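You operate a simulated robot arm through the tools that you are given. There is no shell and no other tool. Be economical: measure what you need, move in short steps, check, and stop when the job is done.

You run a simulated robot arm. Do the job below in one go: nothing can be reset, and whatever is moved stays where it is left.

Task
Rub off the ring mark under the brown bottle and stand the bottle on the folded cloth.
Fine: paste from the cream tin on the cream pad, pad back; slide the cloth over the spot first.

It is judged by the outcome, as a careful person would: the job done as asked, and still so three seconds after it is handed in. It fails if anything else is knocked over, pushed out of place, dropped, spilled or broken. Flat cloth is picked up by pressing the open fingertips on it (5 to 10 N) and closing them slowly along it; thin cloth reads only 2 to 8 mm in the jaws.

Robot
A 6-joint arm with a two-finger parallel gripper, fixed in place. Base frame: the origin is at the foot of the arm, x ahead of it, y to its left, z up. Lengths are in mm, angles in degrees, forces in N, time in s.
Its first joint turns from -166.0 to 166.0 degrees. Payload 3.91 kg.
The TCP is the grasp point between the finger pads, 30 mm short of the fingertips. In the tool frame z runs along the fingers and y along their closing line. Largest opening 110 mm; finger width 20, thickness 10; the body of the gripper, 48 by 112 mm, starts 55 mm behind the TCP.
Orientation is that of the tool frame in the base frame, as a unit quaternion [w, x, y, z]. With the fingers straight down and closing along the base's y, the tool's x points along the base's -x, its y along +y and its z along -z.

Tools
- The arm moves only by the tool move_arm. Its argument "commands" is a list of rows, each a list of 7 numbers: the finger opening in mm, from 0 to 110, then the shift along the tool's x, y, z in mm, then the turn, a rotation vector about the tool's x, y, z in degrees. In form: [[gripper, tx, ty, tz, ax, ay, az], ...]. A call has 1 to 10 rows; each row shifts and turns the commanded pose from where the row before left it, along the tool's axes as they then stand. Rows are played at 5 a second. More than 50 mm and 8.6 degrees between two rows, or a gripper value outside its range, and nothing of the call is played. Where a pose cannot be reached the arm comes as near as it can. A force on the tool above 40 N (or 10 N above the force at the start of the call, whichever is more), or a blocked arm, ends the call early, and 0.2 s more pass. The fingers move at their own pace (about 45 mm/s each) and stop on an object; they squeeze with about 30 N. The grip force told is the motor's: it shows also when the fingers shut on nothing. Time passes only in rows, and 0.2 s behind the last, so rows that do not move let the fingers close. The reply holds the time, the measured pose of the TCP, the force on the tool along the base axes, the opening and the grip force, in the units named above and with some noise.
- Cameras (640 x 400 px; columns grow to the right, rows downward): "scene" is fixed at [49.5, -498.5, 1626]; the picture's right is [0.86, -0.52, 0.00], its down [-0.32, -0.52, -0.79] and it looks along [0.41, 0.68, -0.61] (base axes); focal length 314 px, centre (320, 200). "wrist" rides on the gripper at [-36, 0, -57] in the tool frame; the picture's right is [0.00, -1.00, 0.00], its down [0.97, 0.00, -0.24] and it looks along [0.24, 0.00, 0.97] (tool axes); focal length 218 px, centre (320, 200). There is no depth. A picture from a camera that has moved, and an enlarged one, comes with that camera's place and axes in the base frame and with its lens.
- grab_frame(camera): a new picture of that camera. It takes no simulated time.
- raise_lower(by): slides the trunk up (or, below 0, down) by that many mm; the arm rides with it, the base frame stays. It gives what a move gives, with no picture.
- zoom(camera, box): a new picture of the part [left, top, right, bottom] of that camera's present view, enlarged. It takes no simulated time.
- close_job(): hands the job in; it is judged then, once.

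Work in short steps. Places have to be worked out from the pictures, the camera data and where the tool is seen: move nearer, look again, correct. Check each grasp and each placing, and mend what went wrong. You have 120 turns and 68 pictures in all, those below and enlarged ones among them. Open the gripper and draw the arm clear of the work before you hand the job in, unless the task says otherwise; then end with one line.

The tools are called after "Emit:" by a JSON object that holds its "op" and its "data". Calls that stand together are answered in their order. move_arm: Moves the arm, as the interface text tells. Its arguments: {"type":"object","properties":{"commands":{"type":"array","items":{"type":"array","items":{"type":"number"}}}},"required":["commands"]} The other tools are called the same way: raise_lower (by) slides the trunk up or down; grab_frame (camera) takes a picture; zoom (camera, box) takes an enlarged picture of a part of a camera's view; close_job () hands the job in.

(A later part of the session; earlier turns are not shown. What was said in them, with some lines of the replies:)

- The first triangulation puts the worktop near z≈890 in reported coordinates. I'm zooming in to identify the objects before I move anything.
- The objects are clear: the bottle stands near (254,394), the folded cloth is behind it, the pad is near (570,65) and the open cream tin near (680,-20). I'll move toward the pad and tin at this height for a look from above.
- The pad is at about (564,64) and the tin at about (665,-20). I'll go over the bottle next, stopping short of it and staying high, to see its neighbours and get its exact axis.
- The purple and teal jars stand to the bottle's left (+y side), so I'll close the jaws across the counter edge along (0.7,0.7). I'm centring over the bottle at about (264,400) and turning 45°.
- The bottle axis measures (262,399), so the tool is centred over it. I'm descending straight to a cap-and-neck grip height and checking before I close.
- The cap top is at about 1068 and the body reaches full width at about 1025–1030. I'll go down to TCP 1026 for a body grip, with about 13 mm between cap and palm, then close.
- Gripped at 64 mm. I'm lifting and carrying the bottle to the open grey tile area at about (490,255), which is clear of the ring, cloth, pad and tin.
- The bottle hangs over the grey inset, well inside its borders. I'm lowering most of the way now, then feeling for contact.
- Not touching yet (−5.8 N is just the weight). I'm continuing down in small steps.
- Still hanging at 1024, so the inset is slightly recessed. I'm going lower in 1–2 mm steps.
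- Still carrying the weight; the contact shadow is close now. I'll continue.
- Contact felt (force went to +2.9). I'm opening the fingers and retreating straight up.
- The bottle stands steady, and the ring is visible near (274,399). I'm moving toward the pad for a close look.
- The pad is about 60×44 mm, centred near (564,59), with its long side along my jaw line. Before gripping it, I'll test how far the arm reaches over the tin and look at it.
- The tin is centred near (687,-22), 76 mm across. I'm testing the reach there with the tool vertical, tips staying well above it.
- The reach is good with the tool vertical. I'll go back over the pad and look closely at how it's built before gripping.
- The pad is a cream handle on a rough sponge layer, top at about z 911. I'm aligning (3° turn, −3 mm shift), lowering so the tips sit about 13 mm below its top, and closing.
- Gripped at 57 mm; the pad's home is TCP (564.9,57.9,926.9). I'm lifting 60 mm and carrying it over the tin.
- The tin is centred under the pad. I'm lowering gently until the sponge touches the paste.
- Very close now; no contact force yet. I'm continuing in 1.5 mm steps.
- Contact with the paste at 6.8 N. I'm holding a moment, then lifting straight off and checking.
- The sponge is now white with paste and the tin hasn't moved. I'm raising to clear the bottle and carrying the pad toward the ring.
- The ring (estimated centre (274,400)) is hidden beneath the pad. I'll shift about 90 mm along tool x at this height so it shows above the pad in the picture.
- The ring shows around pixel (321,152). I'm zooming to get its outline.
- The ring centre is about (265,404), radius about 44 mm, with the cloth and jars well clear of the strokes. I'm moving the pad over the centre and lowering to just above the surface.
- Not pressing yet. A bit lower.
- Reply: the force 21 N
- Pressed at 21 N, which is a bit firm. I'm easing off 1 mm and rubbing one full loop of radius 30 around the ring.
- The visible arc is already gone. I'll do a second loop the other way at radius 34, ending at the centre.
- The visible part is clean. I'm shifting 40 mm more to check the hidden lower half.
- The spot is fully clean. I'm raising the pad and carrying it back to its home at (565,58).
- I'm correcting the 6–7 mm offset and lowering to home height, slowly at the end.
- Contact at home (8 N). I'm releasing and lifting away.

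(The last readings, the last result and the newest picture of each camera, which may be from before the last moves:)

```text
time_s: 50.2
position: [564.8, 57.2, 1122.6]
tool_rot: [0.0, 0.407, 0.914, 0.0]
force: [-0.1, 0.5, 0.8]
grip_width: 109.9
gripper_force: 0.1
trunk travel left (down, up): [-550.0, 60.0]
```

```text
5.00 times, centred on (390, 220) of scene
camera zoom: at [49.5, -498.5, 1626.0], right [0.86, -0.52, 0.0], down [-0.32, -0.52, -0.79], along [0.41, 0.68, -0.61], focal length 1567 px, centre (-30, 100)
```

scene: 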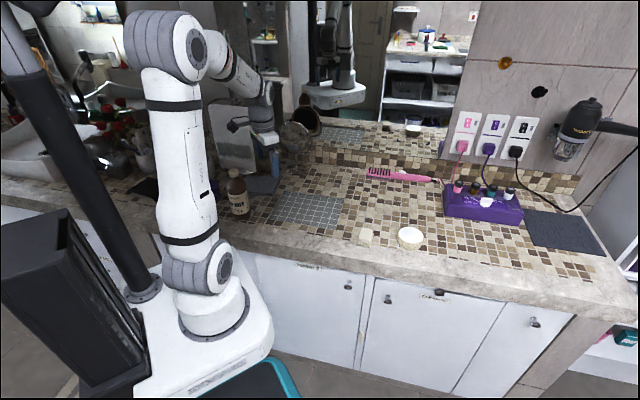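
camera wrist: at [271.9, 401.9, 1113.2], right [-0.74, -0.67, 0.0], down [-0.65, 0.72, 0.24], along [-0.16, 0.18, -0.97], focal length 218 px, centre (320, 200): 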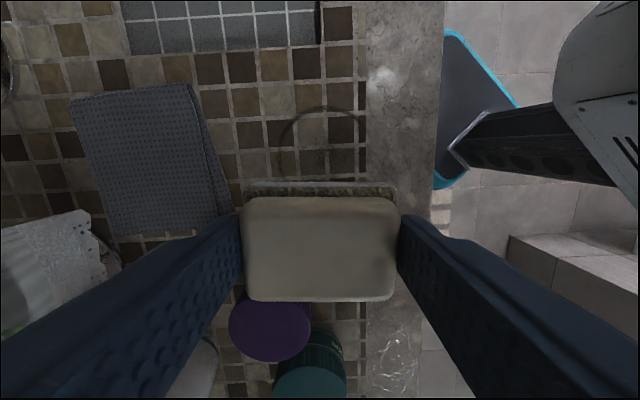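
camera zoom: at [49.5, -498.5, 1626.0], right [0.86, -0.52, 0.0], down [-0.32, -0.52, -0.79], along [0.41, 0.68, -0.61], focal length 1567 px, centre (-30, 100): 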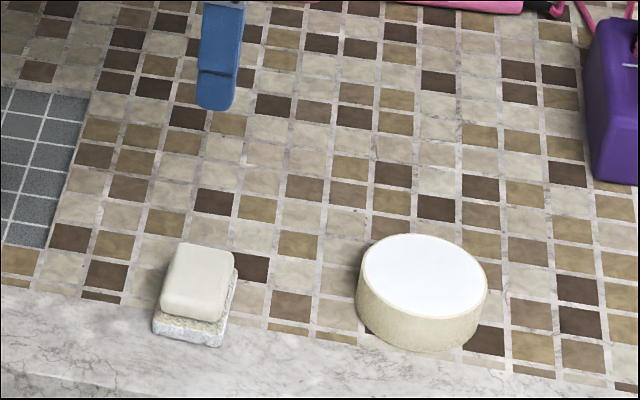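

The pad is back home and the tin is undisturbed. Now the cloth: I'm travelling over to it, above bottle height, for a close look at its folds and edges.

Emit:
{"op": "move_arm", "data": {"commands": [[110, 43, 8.5, -10, 0, 0, 0], [110, 43, 8.5, 0, 0, 0, 0], [110, 43, 8.5, 0, 0, 0, 0], [110, 43, 8.5, 0, 0, 0, 0], [110, 43, 8.5, 0, 0, 0, 0], [110, 43, 8.5, 0, 0, 0, 0], [110, 43, 8.5, 0, 0, 0, 0], [110, 43, 8.5, 0, 0, 0, 0], [110, 43, 8.5, 0, 0, 0, 0]]}}

Emit:
{"op": "move_arm", "data": {"commands": [[110, 43, 8.5, 0, 0, 0, 0], [110, 40, 8.5, 0, 0, 0, 0], [110, 0, 0, 40, 0, 0, 0], [110, 0, 0, 40, 0, 0, 0], [110, 0, 0, 30, 0, 0, 0], [110, 0, 0, 0, 0, 0, 0]]}}

Emit:
{"op": "grab_frame", "data": {"camera": "wrist"}}

Emit:
{"op": "zoom", "data": {"camera": "scene", "box": [225, 160, 305, 220]}}

```text
time_s: 52.2
position: [360.6, 393.5, 1133.6]
tool_rot: [-0.001, 0.407, 0.914, -0.001]
force: [-0.1, 1.1, -0.6]
grip_width: 109.8
gripper_force: 0.1
trunk travel left (down, up): [-550.0, 60.0]
```

```text
time_s: 53.6
position: [320.7, 466.7, 1025.2]
tool_rot: [0.0, 0.406, 0.914, 0.0]
force: [0.4, 0.4, 0.2]
grip_width: 109.8
gripper_force: 0.1
trunk travel left (down, up): [-550.0, 60.0]
```

```text
32 pictures are left
camera wrist: at [345.8, 440.8, 1082.7], right [-0.74, -0.67, 0.0], down [-0.65, 0.72, 0.24], along [-0.16, 0.18, -0.97], focal length 218 px, centre (320, 200)
```

wrist: 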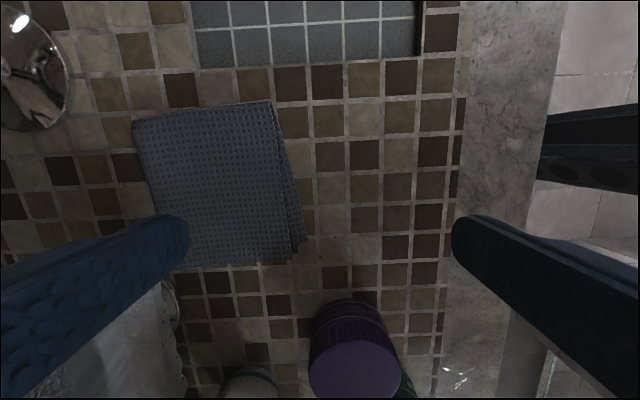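

```text
6.67 times, centred on (265, 190) of scene
camera zoom: at [49.5, -498.5, 1626.0], right [0.86, -0.52, 0.0], down [-0.32, -0.52, -0.79], along [0.41, 0.68, -0.61], focal length 2090 px, centre (687, 267)
```

zoom: 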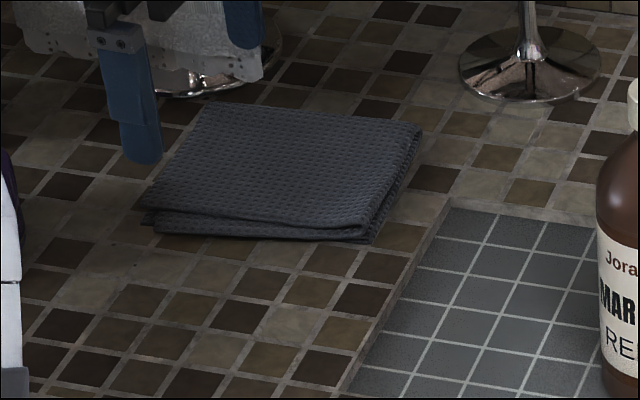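

The cloth is about 111×126 mm, centred near (384,523), and has to go about 168 mm straight along −tool y. I'll try sliding it by pressing both spread fingertips on it, so no layers get pulled apart. First I go above its centre and down close.

Emit:
{"op": "move_arm", "data": {"commands": [[80, -1, 43, 0, 0, 0, 0], [80, 0, 42, 0, 0, 0, 0], [80, 0, 0, 40, 0, 0, 0], [80, 0, 0, 30, 0, 0, 0], [80, 0, 0, 0, 0, 0, 0]]}}

Emit:
{"op": "grab_frame", "data": {"camera": "wrist"}}

Emit:
{"op": "zoom", "data": {"camera": "scene", "box": [215, 140, 315, 215]}}

```text
time_s: 54.8
position: [381.5, 526.9, 955.6]
tool_rot: [0.0, 0.407, 0.914, 0.001]
force: [0.8, 0.4, -0.1]
grip_width: 79.7
gripper_force: 0.2
trunk travel left (down, up): [-550.0, 60.0]
```

```text
30 pictures are left
camera wrist: at [407.1, 500.3, 1012.7], right [-0.74, -0.67, 0.0], down [-0.65, 0.72, 0.24], along [-0.16, 0.18, -0.97], focal length 218 px, centre (320, 200)
```

wrist: 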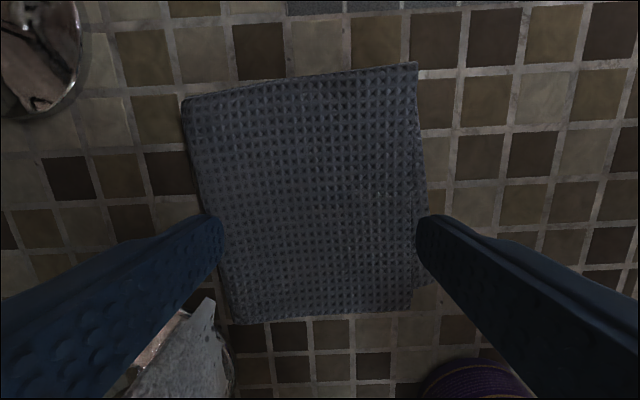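

```text
5.33 times, centred on (265, 178) of scene
camera zoom: at [49.5, -498.5, 1626.0], right [0.86, -0.52, 0.0], down [-0.32, -0.52, -0.79], along [0.41, 0.68, -0.61], focal length 1672 px, centre (613, 320)
```

zoom: 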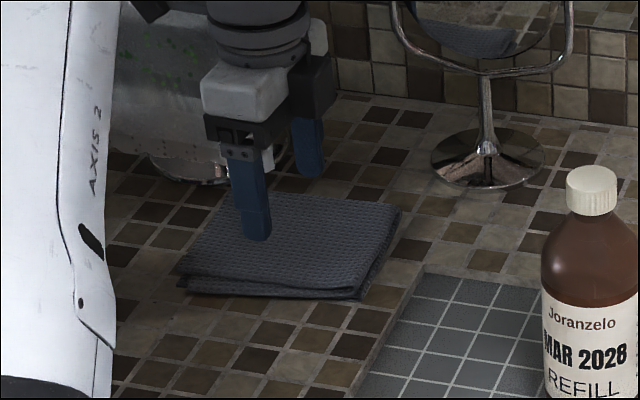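

Tips are over the cloth. I'm shifting −9 mm to its centroid and lowering to feel for contact.

Emit:
{"op": "move_arm", "data": {"commands": [[80, -9, 3, 10, 0, 0, 0], [80, 0, 0, 8, 0, 0, 0], [80, 0, 0, 3, 0, 0, 0], [80, 0, 0, 2, 0, 0, 0], [80, 0, 0, 0, 0, 0, 0]]}}

```text
time_s: 56.0
position: [389.7, 518.1, 932.3]
tool_rot: [-0.001, 0.407, 0.913, 0.0]
force: [0.7, -0.8, -0.4]
grip_width: 80.0
gripper_force: 0.0
trunk travel left (down, up): [-550.0, 60.0]
```

Emit:
{"op": "move_arm", "data": {"commands": [[80, 0, 0, 2, 0, 0, 0], [80, 0, 0, 2, 0, 0, 0], [80, 0, 0, 0, 0, 0, 0]]}}

```text
time_s: 56.8
position: [389.1, 518.1, 929.7]
tool_rot: [0.001, 0.406, 0.914, 0.0]
force: [2.3, 2.6, 11.1]
grip_width: 79.7
gripper_force: 0.0
trunk travel left (down, up): [-550.0, 60.0]
```

Pressing at 11 N. I'll test-slide 20 mm toward the spot and look.

Emit:
{"op": "move_arm", "data": {"commands": [[80, 0, -4, 0, 0, 0, 0], [80, 0, -8, 0, 0, 0, 0], [80, 0, -8, 0, 0, 0, 0], [80, 0, 0, 0, 0, 0, 0]]}}

Emit:
{"op": "zoom", "data": {"camera": "scene", "box": [215, 140, 315, 215]}}

```text
time_s: 57.8
position: [376.1, 504.2, 929.0]
tool_rot: [0.0, 0.406, 0.914, 0.001]
force: [7.3, 8.2, 26.9]
grip_width: 76.4
gripper_force: 0.0
trunk travel left (down, up): [-550.0, 60.0]
```

```text
5.33 times, centred on (265, 178) of scene
camera zoom: at [49.5, -498.5, 1626.0], right [0.86, -0.52, 0.0], down [-0.32, -0.52, -0.79], along [0.41, 0.68, -0.61], focal length 1672 px, centre (613, 320)
```

zoom: 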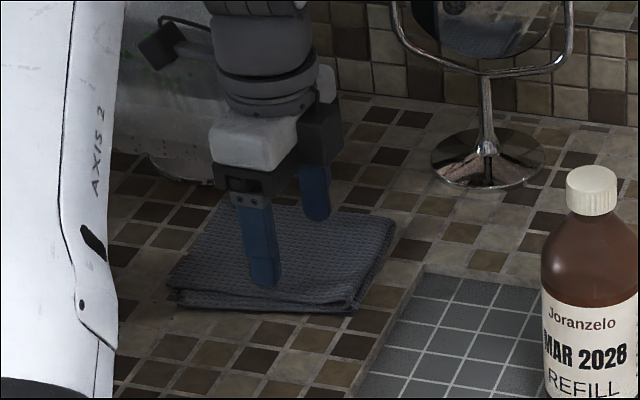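

The cloth slides along with the fingers, still neatly folded. I'm easing the pressure slightly and continuing toward the spot.

Emit:
{"op": "move_arm", "data": {"commands": [[80, 0, -4, -0.6, 0, 0, 0], [80, 0, -10, 0, 0, 0, 0], [80, 0, -12, 0, 0, 0, 0], [80, 0, -12, 0, 0, 0, 0], [80, 0, -12, 0, 0, 0, 0], [80, 0, 0, 0, 0, 0, 0]]}}

Emit:
{"op": "zoom", "data": {"camera": "scene", "box": [215, 150, 315, 225]}}

```text
time_s: 59.2
position: [338.6, 470.4, 928.9]
tool_rot: [0.0, 0.406, 0.914, 0.001]
force: [5.5, 5.6, 23.0]
grip_width: 77.1
gripper_force: 0.0
trunk travel left (down, up): [-550.0, 60.0]
```

```text
5.33 times, centred on (265, 188) of scene
camera zoom: at [49.5, -498.5, 1626.0], right [0.86, -0.52, 0.0], down [-0.32, -0.52, -0.79], along [0.41, 0.68, -0.61], focal length 1672 px, centre (613, 267)
```

zoom: 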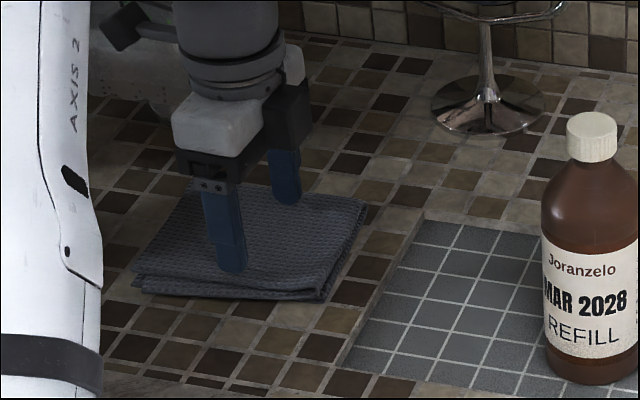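

It follows well. I'm continuing the last ~100 mm.

Emit:
{"op": "move_arm", "data": {"commands": [[80, 0, -6, -0.4, 0, 0, 0], [80, 0, -12, 0, 0, 0, 0], [80, 0, -12, 0, 0, 0, 0], [80, 0, -12, 0, 0, 0, 0], [80, 0, -12, 0, 0, 0, 0], [80, 0, -12, 0, 0, 0, 0], [80, -1, -12, 0, 0, 0, 0], [80, -1, -12, 0, 0, 0, 0], [80, 0, -8, 0, 0, 0, 0], [80, 0, 0, 0, 0, 0, 0]]}}

Emit:
{"op": "zoom", "data": {"camera": "scene", "box": [190, 150, 310, 240]}}

Emit:
{"op": "grab_frame", "data": {"camera": "wrist"}}

```text
time_s: 61.4
position: [267.7, 403.7, 928.6]
tool_rot: [-0.001, 0.407, 0.913, 0.002]
force: [9.1, 5.8, 25.1]
grip_width: 79.1
gripper_force: 0.0
trunk travel left (down, up): [-550.0, 60.0]
```

```text
4.44 times, centred on (250, 195) of scene
camera zoom: at [49.5, -498.5, 1626.0], right [0.86, -0.52, 0.0], down [-0.32, -0.52, -0.79], along [0.41, 0.68, -0.61], focal length 1393 px, centre (631, 222)
```

zoom: 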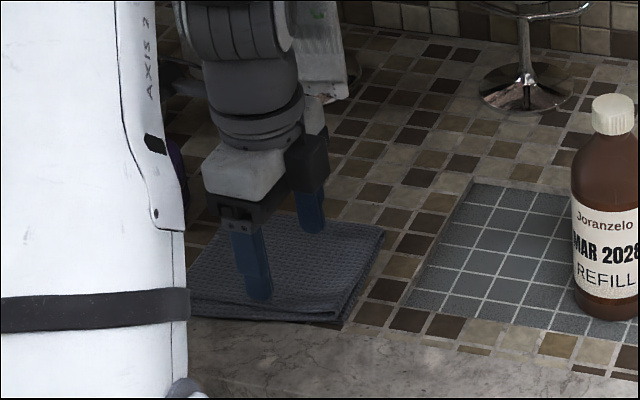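

```text
25 pictures are left
camera wrist: at [292.4, 378.2, 987.2], right [-0.74, -0.67, 0.0], down [-0.65, 0.72, 0.24], along [-0.16, 0.18, -0.97], focal length 218 px, centre (320, 200)
```

wrist: 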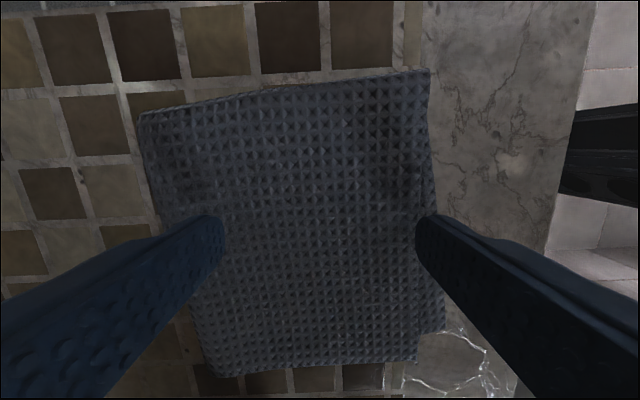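

The cloth centre is now about (269,408), covering the cleaned spot centred at (265,404), and it's flat and still folded. I'm lifting straight off and verifying.

Emit:
{"op": "move_arm", "data": {"commands": [[80, 0, 0, -2, 0, 0, 0], [80, 0, 0, -8, 0, 0, 0], [80, 0, 0, -40, 0, 0, 0], [80, 0, 0, -45, 0, 0, 0], [80, 0, 0, -45, 0, 0, 0], [80, 0, 0, -45, 0, 0, 0], [110, 0, 0, -40, 0, 0, 0]]}}

Emit:
{"op": "grab_frame", "data": {"camera": "wrist"}}

Emit:
{"op": "zoom", "data": {"camera": "scene", "box": [190, 150, 310, 240]}}

```text
time_s: 63.0
position: [264.6, 402.2, 1157.4]
tool_rot: [0.0, 0.406, 0.914, -0.001]
force: [0.8, -0.6, -0.3]
grip_width: 110.1
gripper_force: 0.0
trunk travel left (down, up): [-550.0, 60.0]
```

```text
24 pictures are left
camera wrist: at [289.8, 376.7, 1214.8], right [-0.74, -0.67, 0.0], down [-0.65, 0.72, 0.24], along [-0.16, 0.18, -0.97], focal length 218 px, centre (320, 200)
```

wrist: 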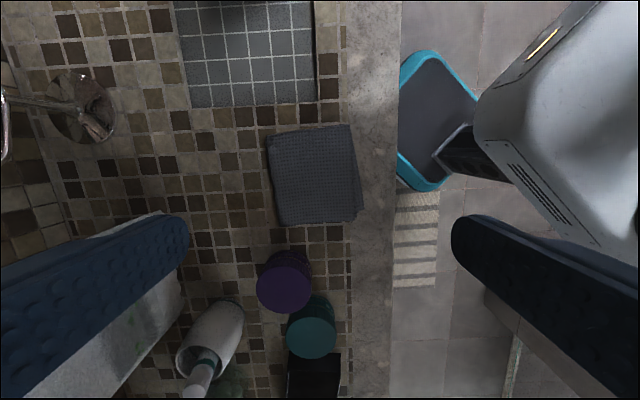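

```text
4.44 times, centred on (250, 195) of scene
camera zoom: at [49.5, -498.5, 1626.0], right [0.86, -0.52, 0.0], down [-0.32, -0.52, -0.79], along [0.41, 0.68, -0.61], focal length 1393 px, centre (631, 222)
```

zoom: 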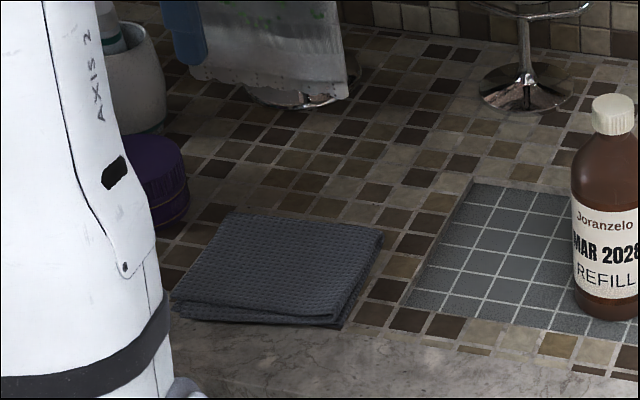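

The cloth lies flat over the spot, centre about (268,410). Now I fetch the bottle at (493.5,255), staying high and checking alignment before going down.

Emit:
{"op": "move_arm", "data": {"commands": [[110, -43.8, 12, 0, 0, 0, 0], [110, -43.8, 12, 0, 0, 0, 0], [110, -43.8, 12, 0, 0, 0, 0], [110, -43.8, 12, 0, 0, 0, 0], [110, -43.8, 12, 0, 0, 0, 0], [110, -43.6, 11.8, 0, 0, 0, 0], [110, 0, 0, 30, 0, 0, 0], [110, 0, 0, 0, 0, 0, 0]]}}

Emit:
{"op": "grab_frame", "data": {"camera": "wrist"}}

```text
time_s: 64.8
position: [496.8, 257.7, 1124.2]
tool_rot: [0.0, 0.406, 0.914, 0.001]
force: [-1.1, 0.2, 0.3]
grip_width: 110.0
gripper_force: 0.0
trunk travel left (down, up): [-550.0, 60.0]
```

```text
22 pictures are left
camera wrist: at [522.4, 231.9, 1182.3], right [-0.74, -0.67, 0.0], down [-0.65, 0.72, 0.24], along [-0.16, 0.18, -0.97], focal length 218 px, centre (320, 200)
```

wrist: 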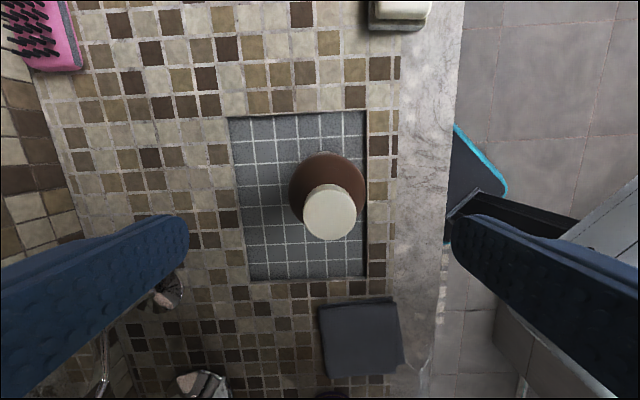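

The cap centre is (492.6,256.5). I'm applying a small correction, descending to 1020 (the earlier release height) and closing.

Emit:
{"op": "move_arm", "data": {"commands": [[110, 2, -4, 20, 0, 0, 0], [110, 0, 0, 30, 0, 0, 0], [110, 0, 0, 30, 0, 0, 0], [110, 0, 0, 23, 0, 0, 0], [55, 0, 0, 0, 0, 0, 0], [55, 0, 0, 0, 0, 0, 0], [55, 0, 0, 0, 0, 0, 0], [55, 0, 0, 0, 0, 0, 0]]}}

```text
time_s: 66.6
position: [491.7, 255.9, 1022.9]
tool_rot: [0.0, 0.406, 0.914, 0.0]
force: [-0.1, -1.5, 0.0]
grip_width: 63.9
gripper_force: 30.1
trunk travel left (down, up): [-550.0, 60.0]
```

Gripped at 64 mm. I'm lifting and carrying it over the cloth at about (267,407).

Emit:
{"op": "move_arm", "data": {"commands": [[55, 0, 0, -20, 0, 0, 0], [55, 0, 0, -40, 0, 0, 0], [55, 0, 0, -20, 0, 0, 0], [55, 40, -10, 0, 0, 0, 0], [55, 43, -11, 0, 0, 0, 0], [55, 43, -11, 0, 0, 0, 0], [55, 43, -11, 0, 0, 0, 0], [55, 43, -11, 0, 0, 0, 0], [55, 30, -7, 0, 0, 0, 0], [55, 20, -5, 0, 0, 0, 0]]}}

Emit:
{"op": "move_arm", "data": {"commands": [[55, 0, 0, 20, 0, 0, 0], [55, 0, 0, 15, 0, 0, 0], [55, 0, 0, 0, 0, 0, 0]]}}

Emit:
{"op": "zoom", "data": {"camera": "scene", "box": [190, 140, 310, 230]}}

Emit:
{"op": "grab_frame", "data": {"camera": "wrist"}}

```text
time_s: 68.8
position: [267.0, 409.6, 1101.9]
tool_rot: [0.0, 0.406, 0.914, 0.0]
force: [0.9, -0.3, -4.9]
grip_width: 64.0
gripper_force: 30.2
trunk travel left (down, up): [-550.0, 60.0]
```

```text
time_s: 69.6
position: [266.4, 408.4, 1066.8]
tool_rot: [0.0, 0.407, 0.913, -0.001]
force: [0.7, 0.1, -6.0]
grip_width: 64.3
gripper_force: 29.8
trunk travel left (down, up): [-550.0, 60.0]
```

```text
4.44 times, centred on (250, 185) of scene
camera zoom: at [49.5, -498.5, 1626.0], right [0.86, -0.52, 0.0], down [-0.32, -0.52, -0.79], along [0.41, 0.68, -0.61], focal length 1393 px, centre (631, 267)
```

zoom: 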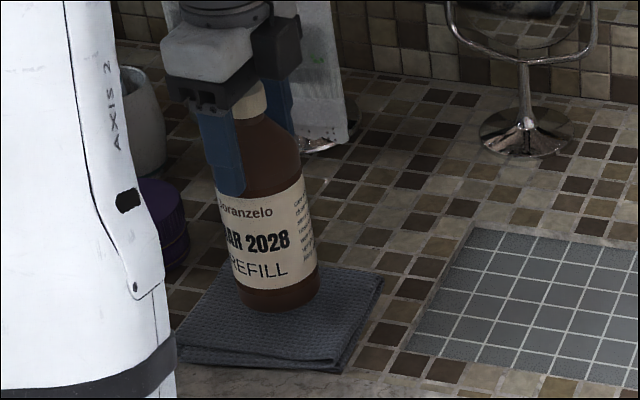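

```text
20 pictures are left
camera wrist: at [291.2, 381.9, 1124.2], right [-0.74, -0.67, 0.0], down [-0.65, 0.72, 0.24], along [-0.16, 0.18, -0.97], focal length 218 px, centre (320, 200)
```

wrist: 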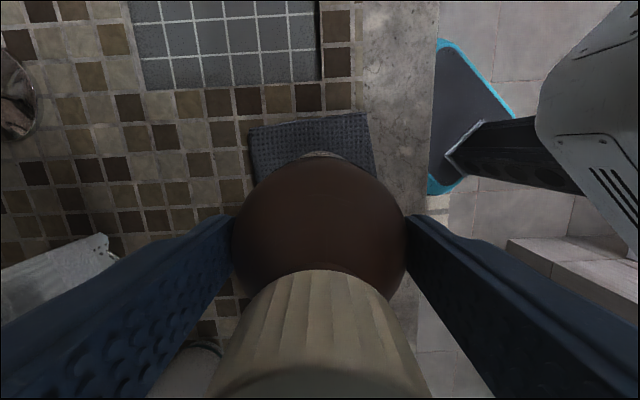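

The bottle is well centred over the cloth. I'm lowering slowly to contact.

Emit:
{"op": "move_arm", "data": {"commands": [[55, 0, 0, 12, 0, 0, 0], [55, 0, 0, 6, 0, 0, 0], [55, 0, 0, 3, 0, 0, 0], [55, 0, 0, 2, 0, 0, 0], [55, 0, 0, 0, 0, 0, 0]]}}

```text
time_s: 70.8
position: [265.5, 406.6, 1044.6]
tool_rot: [0.0, 0.407, 0.914, 0.002]
force: [-0.2, 2.4, 27.0]
grip_width: 64.5
gripper_force: 29.5
trunk travel left (down, up): [-550.0, 60.0]
```

Firm contact (27 N) at 1044.6. I'm easing up 1.5 mm so it rests naturally before release.

Emit:
{"op": "move_arm", "data": {"commands": [[55, 0, 0, -1, 0, 0, 0], [55, 0, 0, -0.5, 0, 0, 0], [55, 0, 0, 0, 0, 0, 0]]}}

```text
time_s: 71.6
position: [267.1, 407.1, 1044.0]
tool_rot: [0.0, 0.406, 0.914, 0.0]
force: [0.4, 4.6, 13.8]
grip_width: 64.0
gripper_force: 29.7
trunk travel left (down, up): [-550.0, 60.0]
```

Emit:
{"op": "move_arm", "data": {"commands": [[55, 0, 0, -1, 0, 0, 0], [55, 0, 0, 0, 0, 0, 0]]}}

```text
time_s: 72.2
position: [265.7, 405.8, 1044.7]
tool_rot: [0.001, 0.406, 0.914, -0.001]
force: [0.2, 1.3, -0.5]
grip_width: 64.0
gripper_force: 30.0
trunk travel left (down, up): [-550.0, 60.0]
```

The load is now shared gently with the cloth. I'm opening the fingers and going straight up.

Emit:
{"op": "move_arm", "data": {"commands": [[72, 0, 0, 0, 0, 0, 0], [90, 0, 0, 0, 0, 0, 0], [110, 0, 0, 0, 0, 0, 0], [110, 0, 0, 0, 0, 0, 0], [110, 0, 0, -30, 0, 0, 0], [110, 0, 0, -40, 0, 0, 0], [110, 0, 0, -40, 0, 0, 0], [110, 0, 0, -30, 0, 0, 0]]}}

Emit:
{"op": "zoom", "data": {"camera": "scene", "box": [190, 140, 310, 230]}}

Emit:
{"op": "grab_frame", "data": {"camera": "wrist"}}

```text
time_s: 74.0
position: [267.5, 407.8, 1187.2]
tool_rot: [0.0, 0.407, 0.914, 0.0]
force: [-0.5, 0.7, -0.7]
grip_width: 109.9
gripper_force: 0.0
trunk travel left (down, up): [-550.0, 60.0]
```

```text
4.44 times, centred on (250, 185) of scene
camera zoom: at [49.5, -498.5, 1626.0], right [0.86, -0.52, 0.0], down [-0.32, -0.52, -0.79], along [0.41, 0.68, -0.61], focal length 1393 px, centre (631, 267)
```

zoom: 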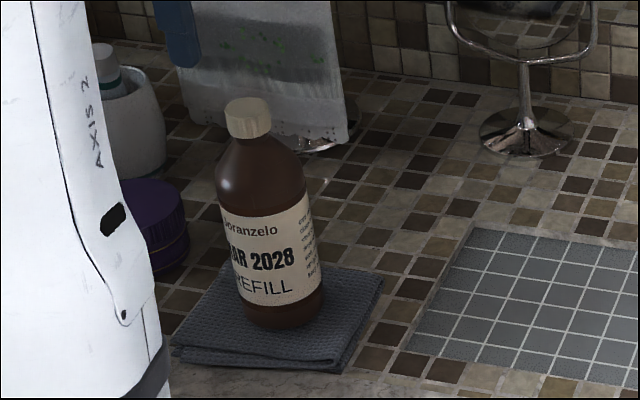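

```text
18 pictures are left
camera wrist: at [292.5, 381.0, 1244.6], right [-0.74, -0.67, 0.0], down [-0.65, 0.72, 0.24], along [-0.16, 0.18, -0.97], focal length 218 px, centre (320, 200)
```

wrist: 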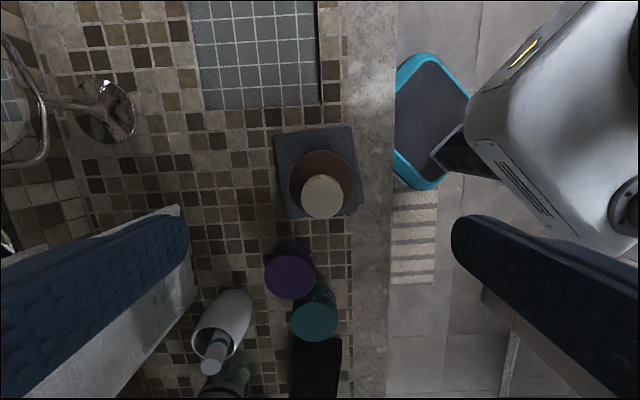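

The bottle stands upright in the middle of the cloth. I'm drawing the arm clear and letting time pass before a final check.

Emit:
{"op": "move_arm", "data": {"commands": [[110, -10, 0, -30, 0, 0, 0], [110, -35, 0, 0, 0, 0, 0], [110, -40, 0, 0, 0, 0, 0], [110, -40, 0, 0, 0, 0, 0], [110, -40, 0, 0, 0, 0, 0], [110, -30, 0, 0, 0, 0, 0], [110, 0, 0, 0, 0, 0, 0], [110, 0, 0, 0, 0, 0, 0], [110, 0, 0, 0, 0, 0, 0], [110, 0, 0, 0, 0, 0, 0]]}}

Emit:
{"op": "grab_frame", "data": {"camera": "scene"}}

Emit:
{"op": "zoom", "data": {"camera": "scene", "box": [190, 140, 310, 230]}}

```text
time_s: 76.2
position: [397.4, 261.7, 1218.0]
tool_rot: [0.0, 0.406, 0.914, 0.0]
force: [0.0, -0.5, 0.6]
grip_width: 110.1
gripper_force: 0.0
trunk travel left (down, up): [-550.0, 60.0]
```

```text
17 pictures are left
```

scene: 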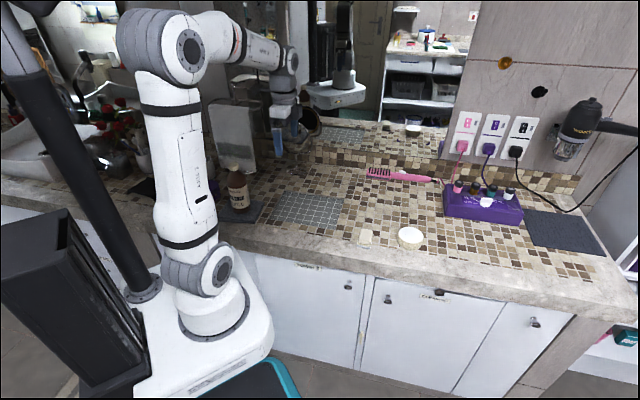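

```text
4.44 times, centred on (250, 185) of scene
camera zoom: at [49.5, -498.5, 1626.0], right [0.86, -0.52, 0.0], down [-0.32, -0.52, -0.79], along [0.41, 0.68, -0.61], focal length 1393 px, centre (631, 267)
```

zoom: 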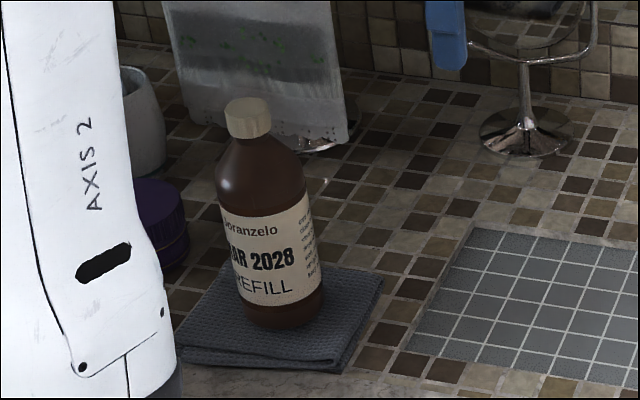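

Nothing has shifted: the bottle is steady on the cloth over the cleaned spot, the pad and tin are in their places, and the arm is clear. I'm handing it in.

Emit:
{"op": "close_job", "data": {}}

```text
The job is handed in.
```

I rubbed off the ring mark with paste on the cream pad, put the pad back, slid the folded cloth over the spot, and stood the brown bottle on it.
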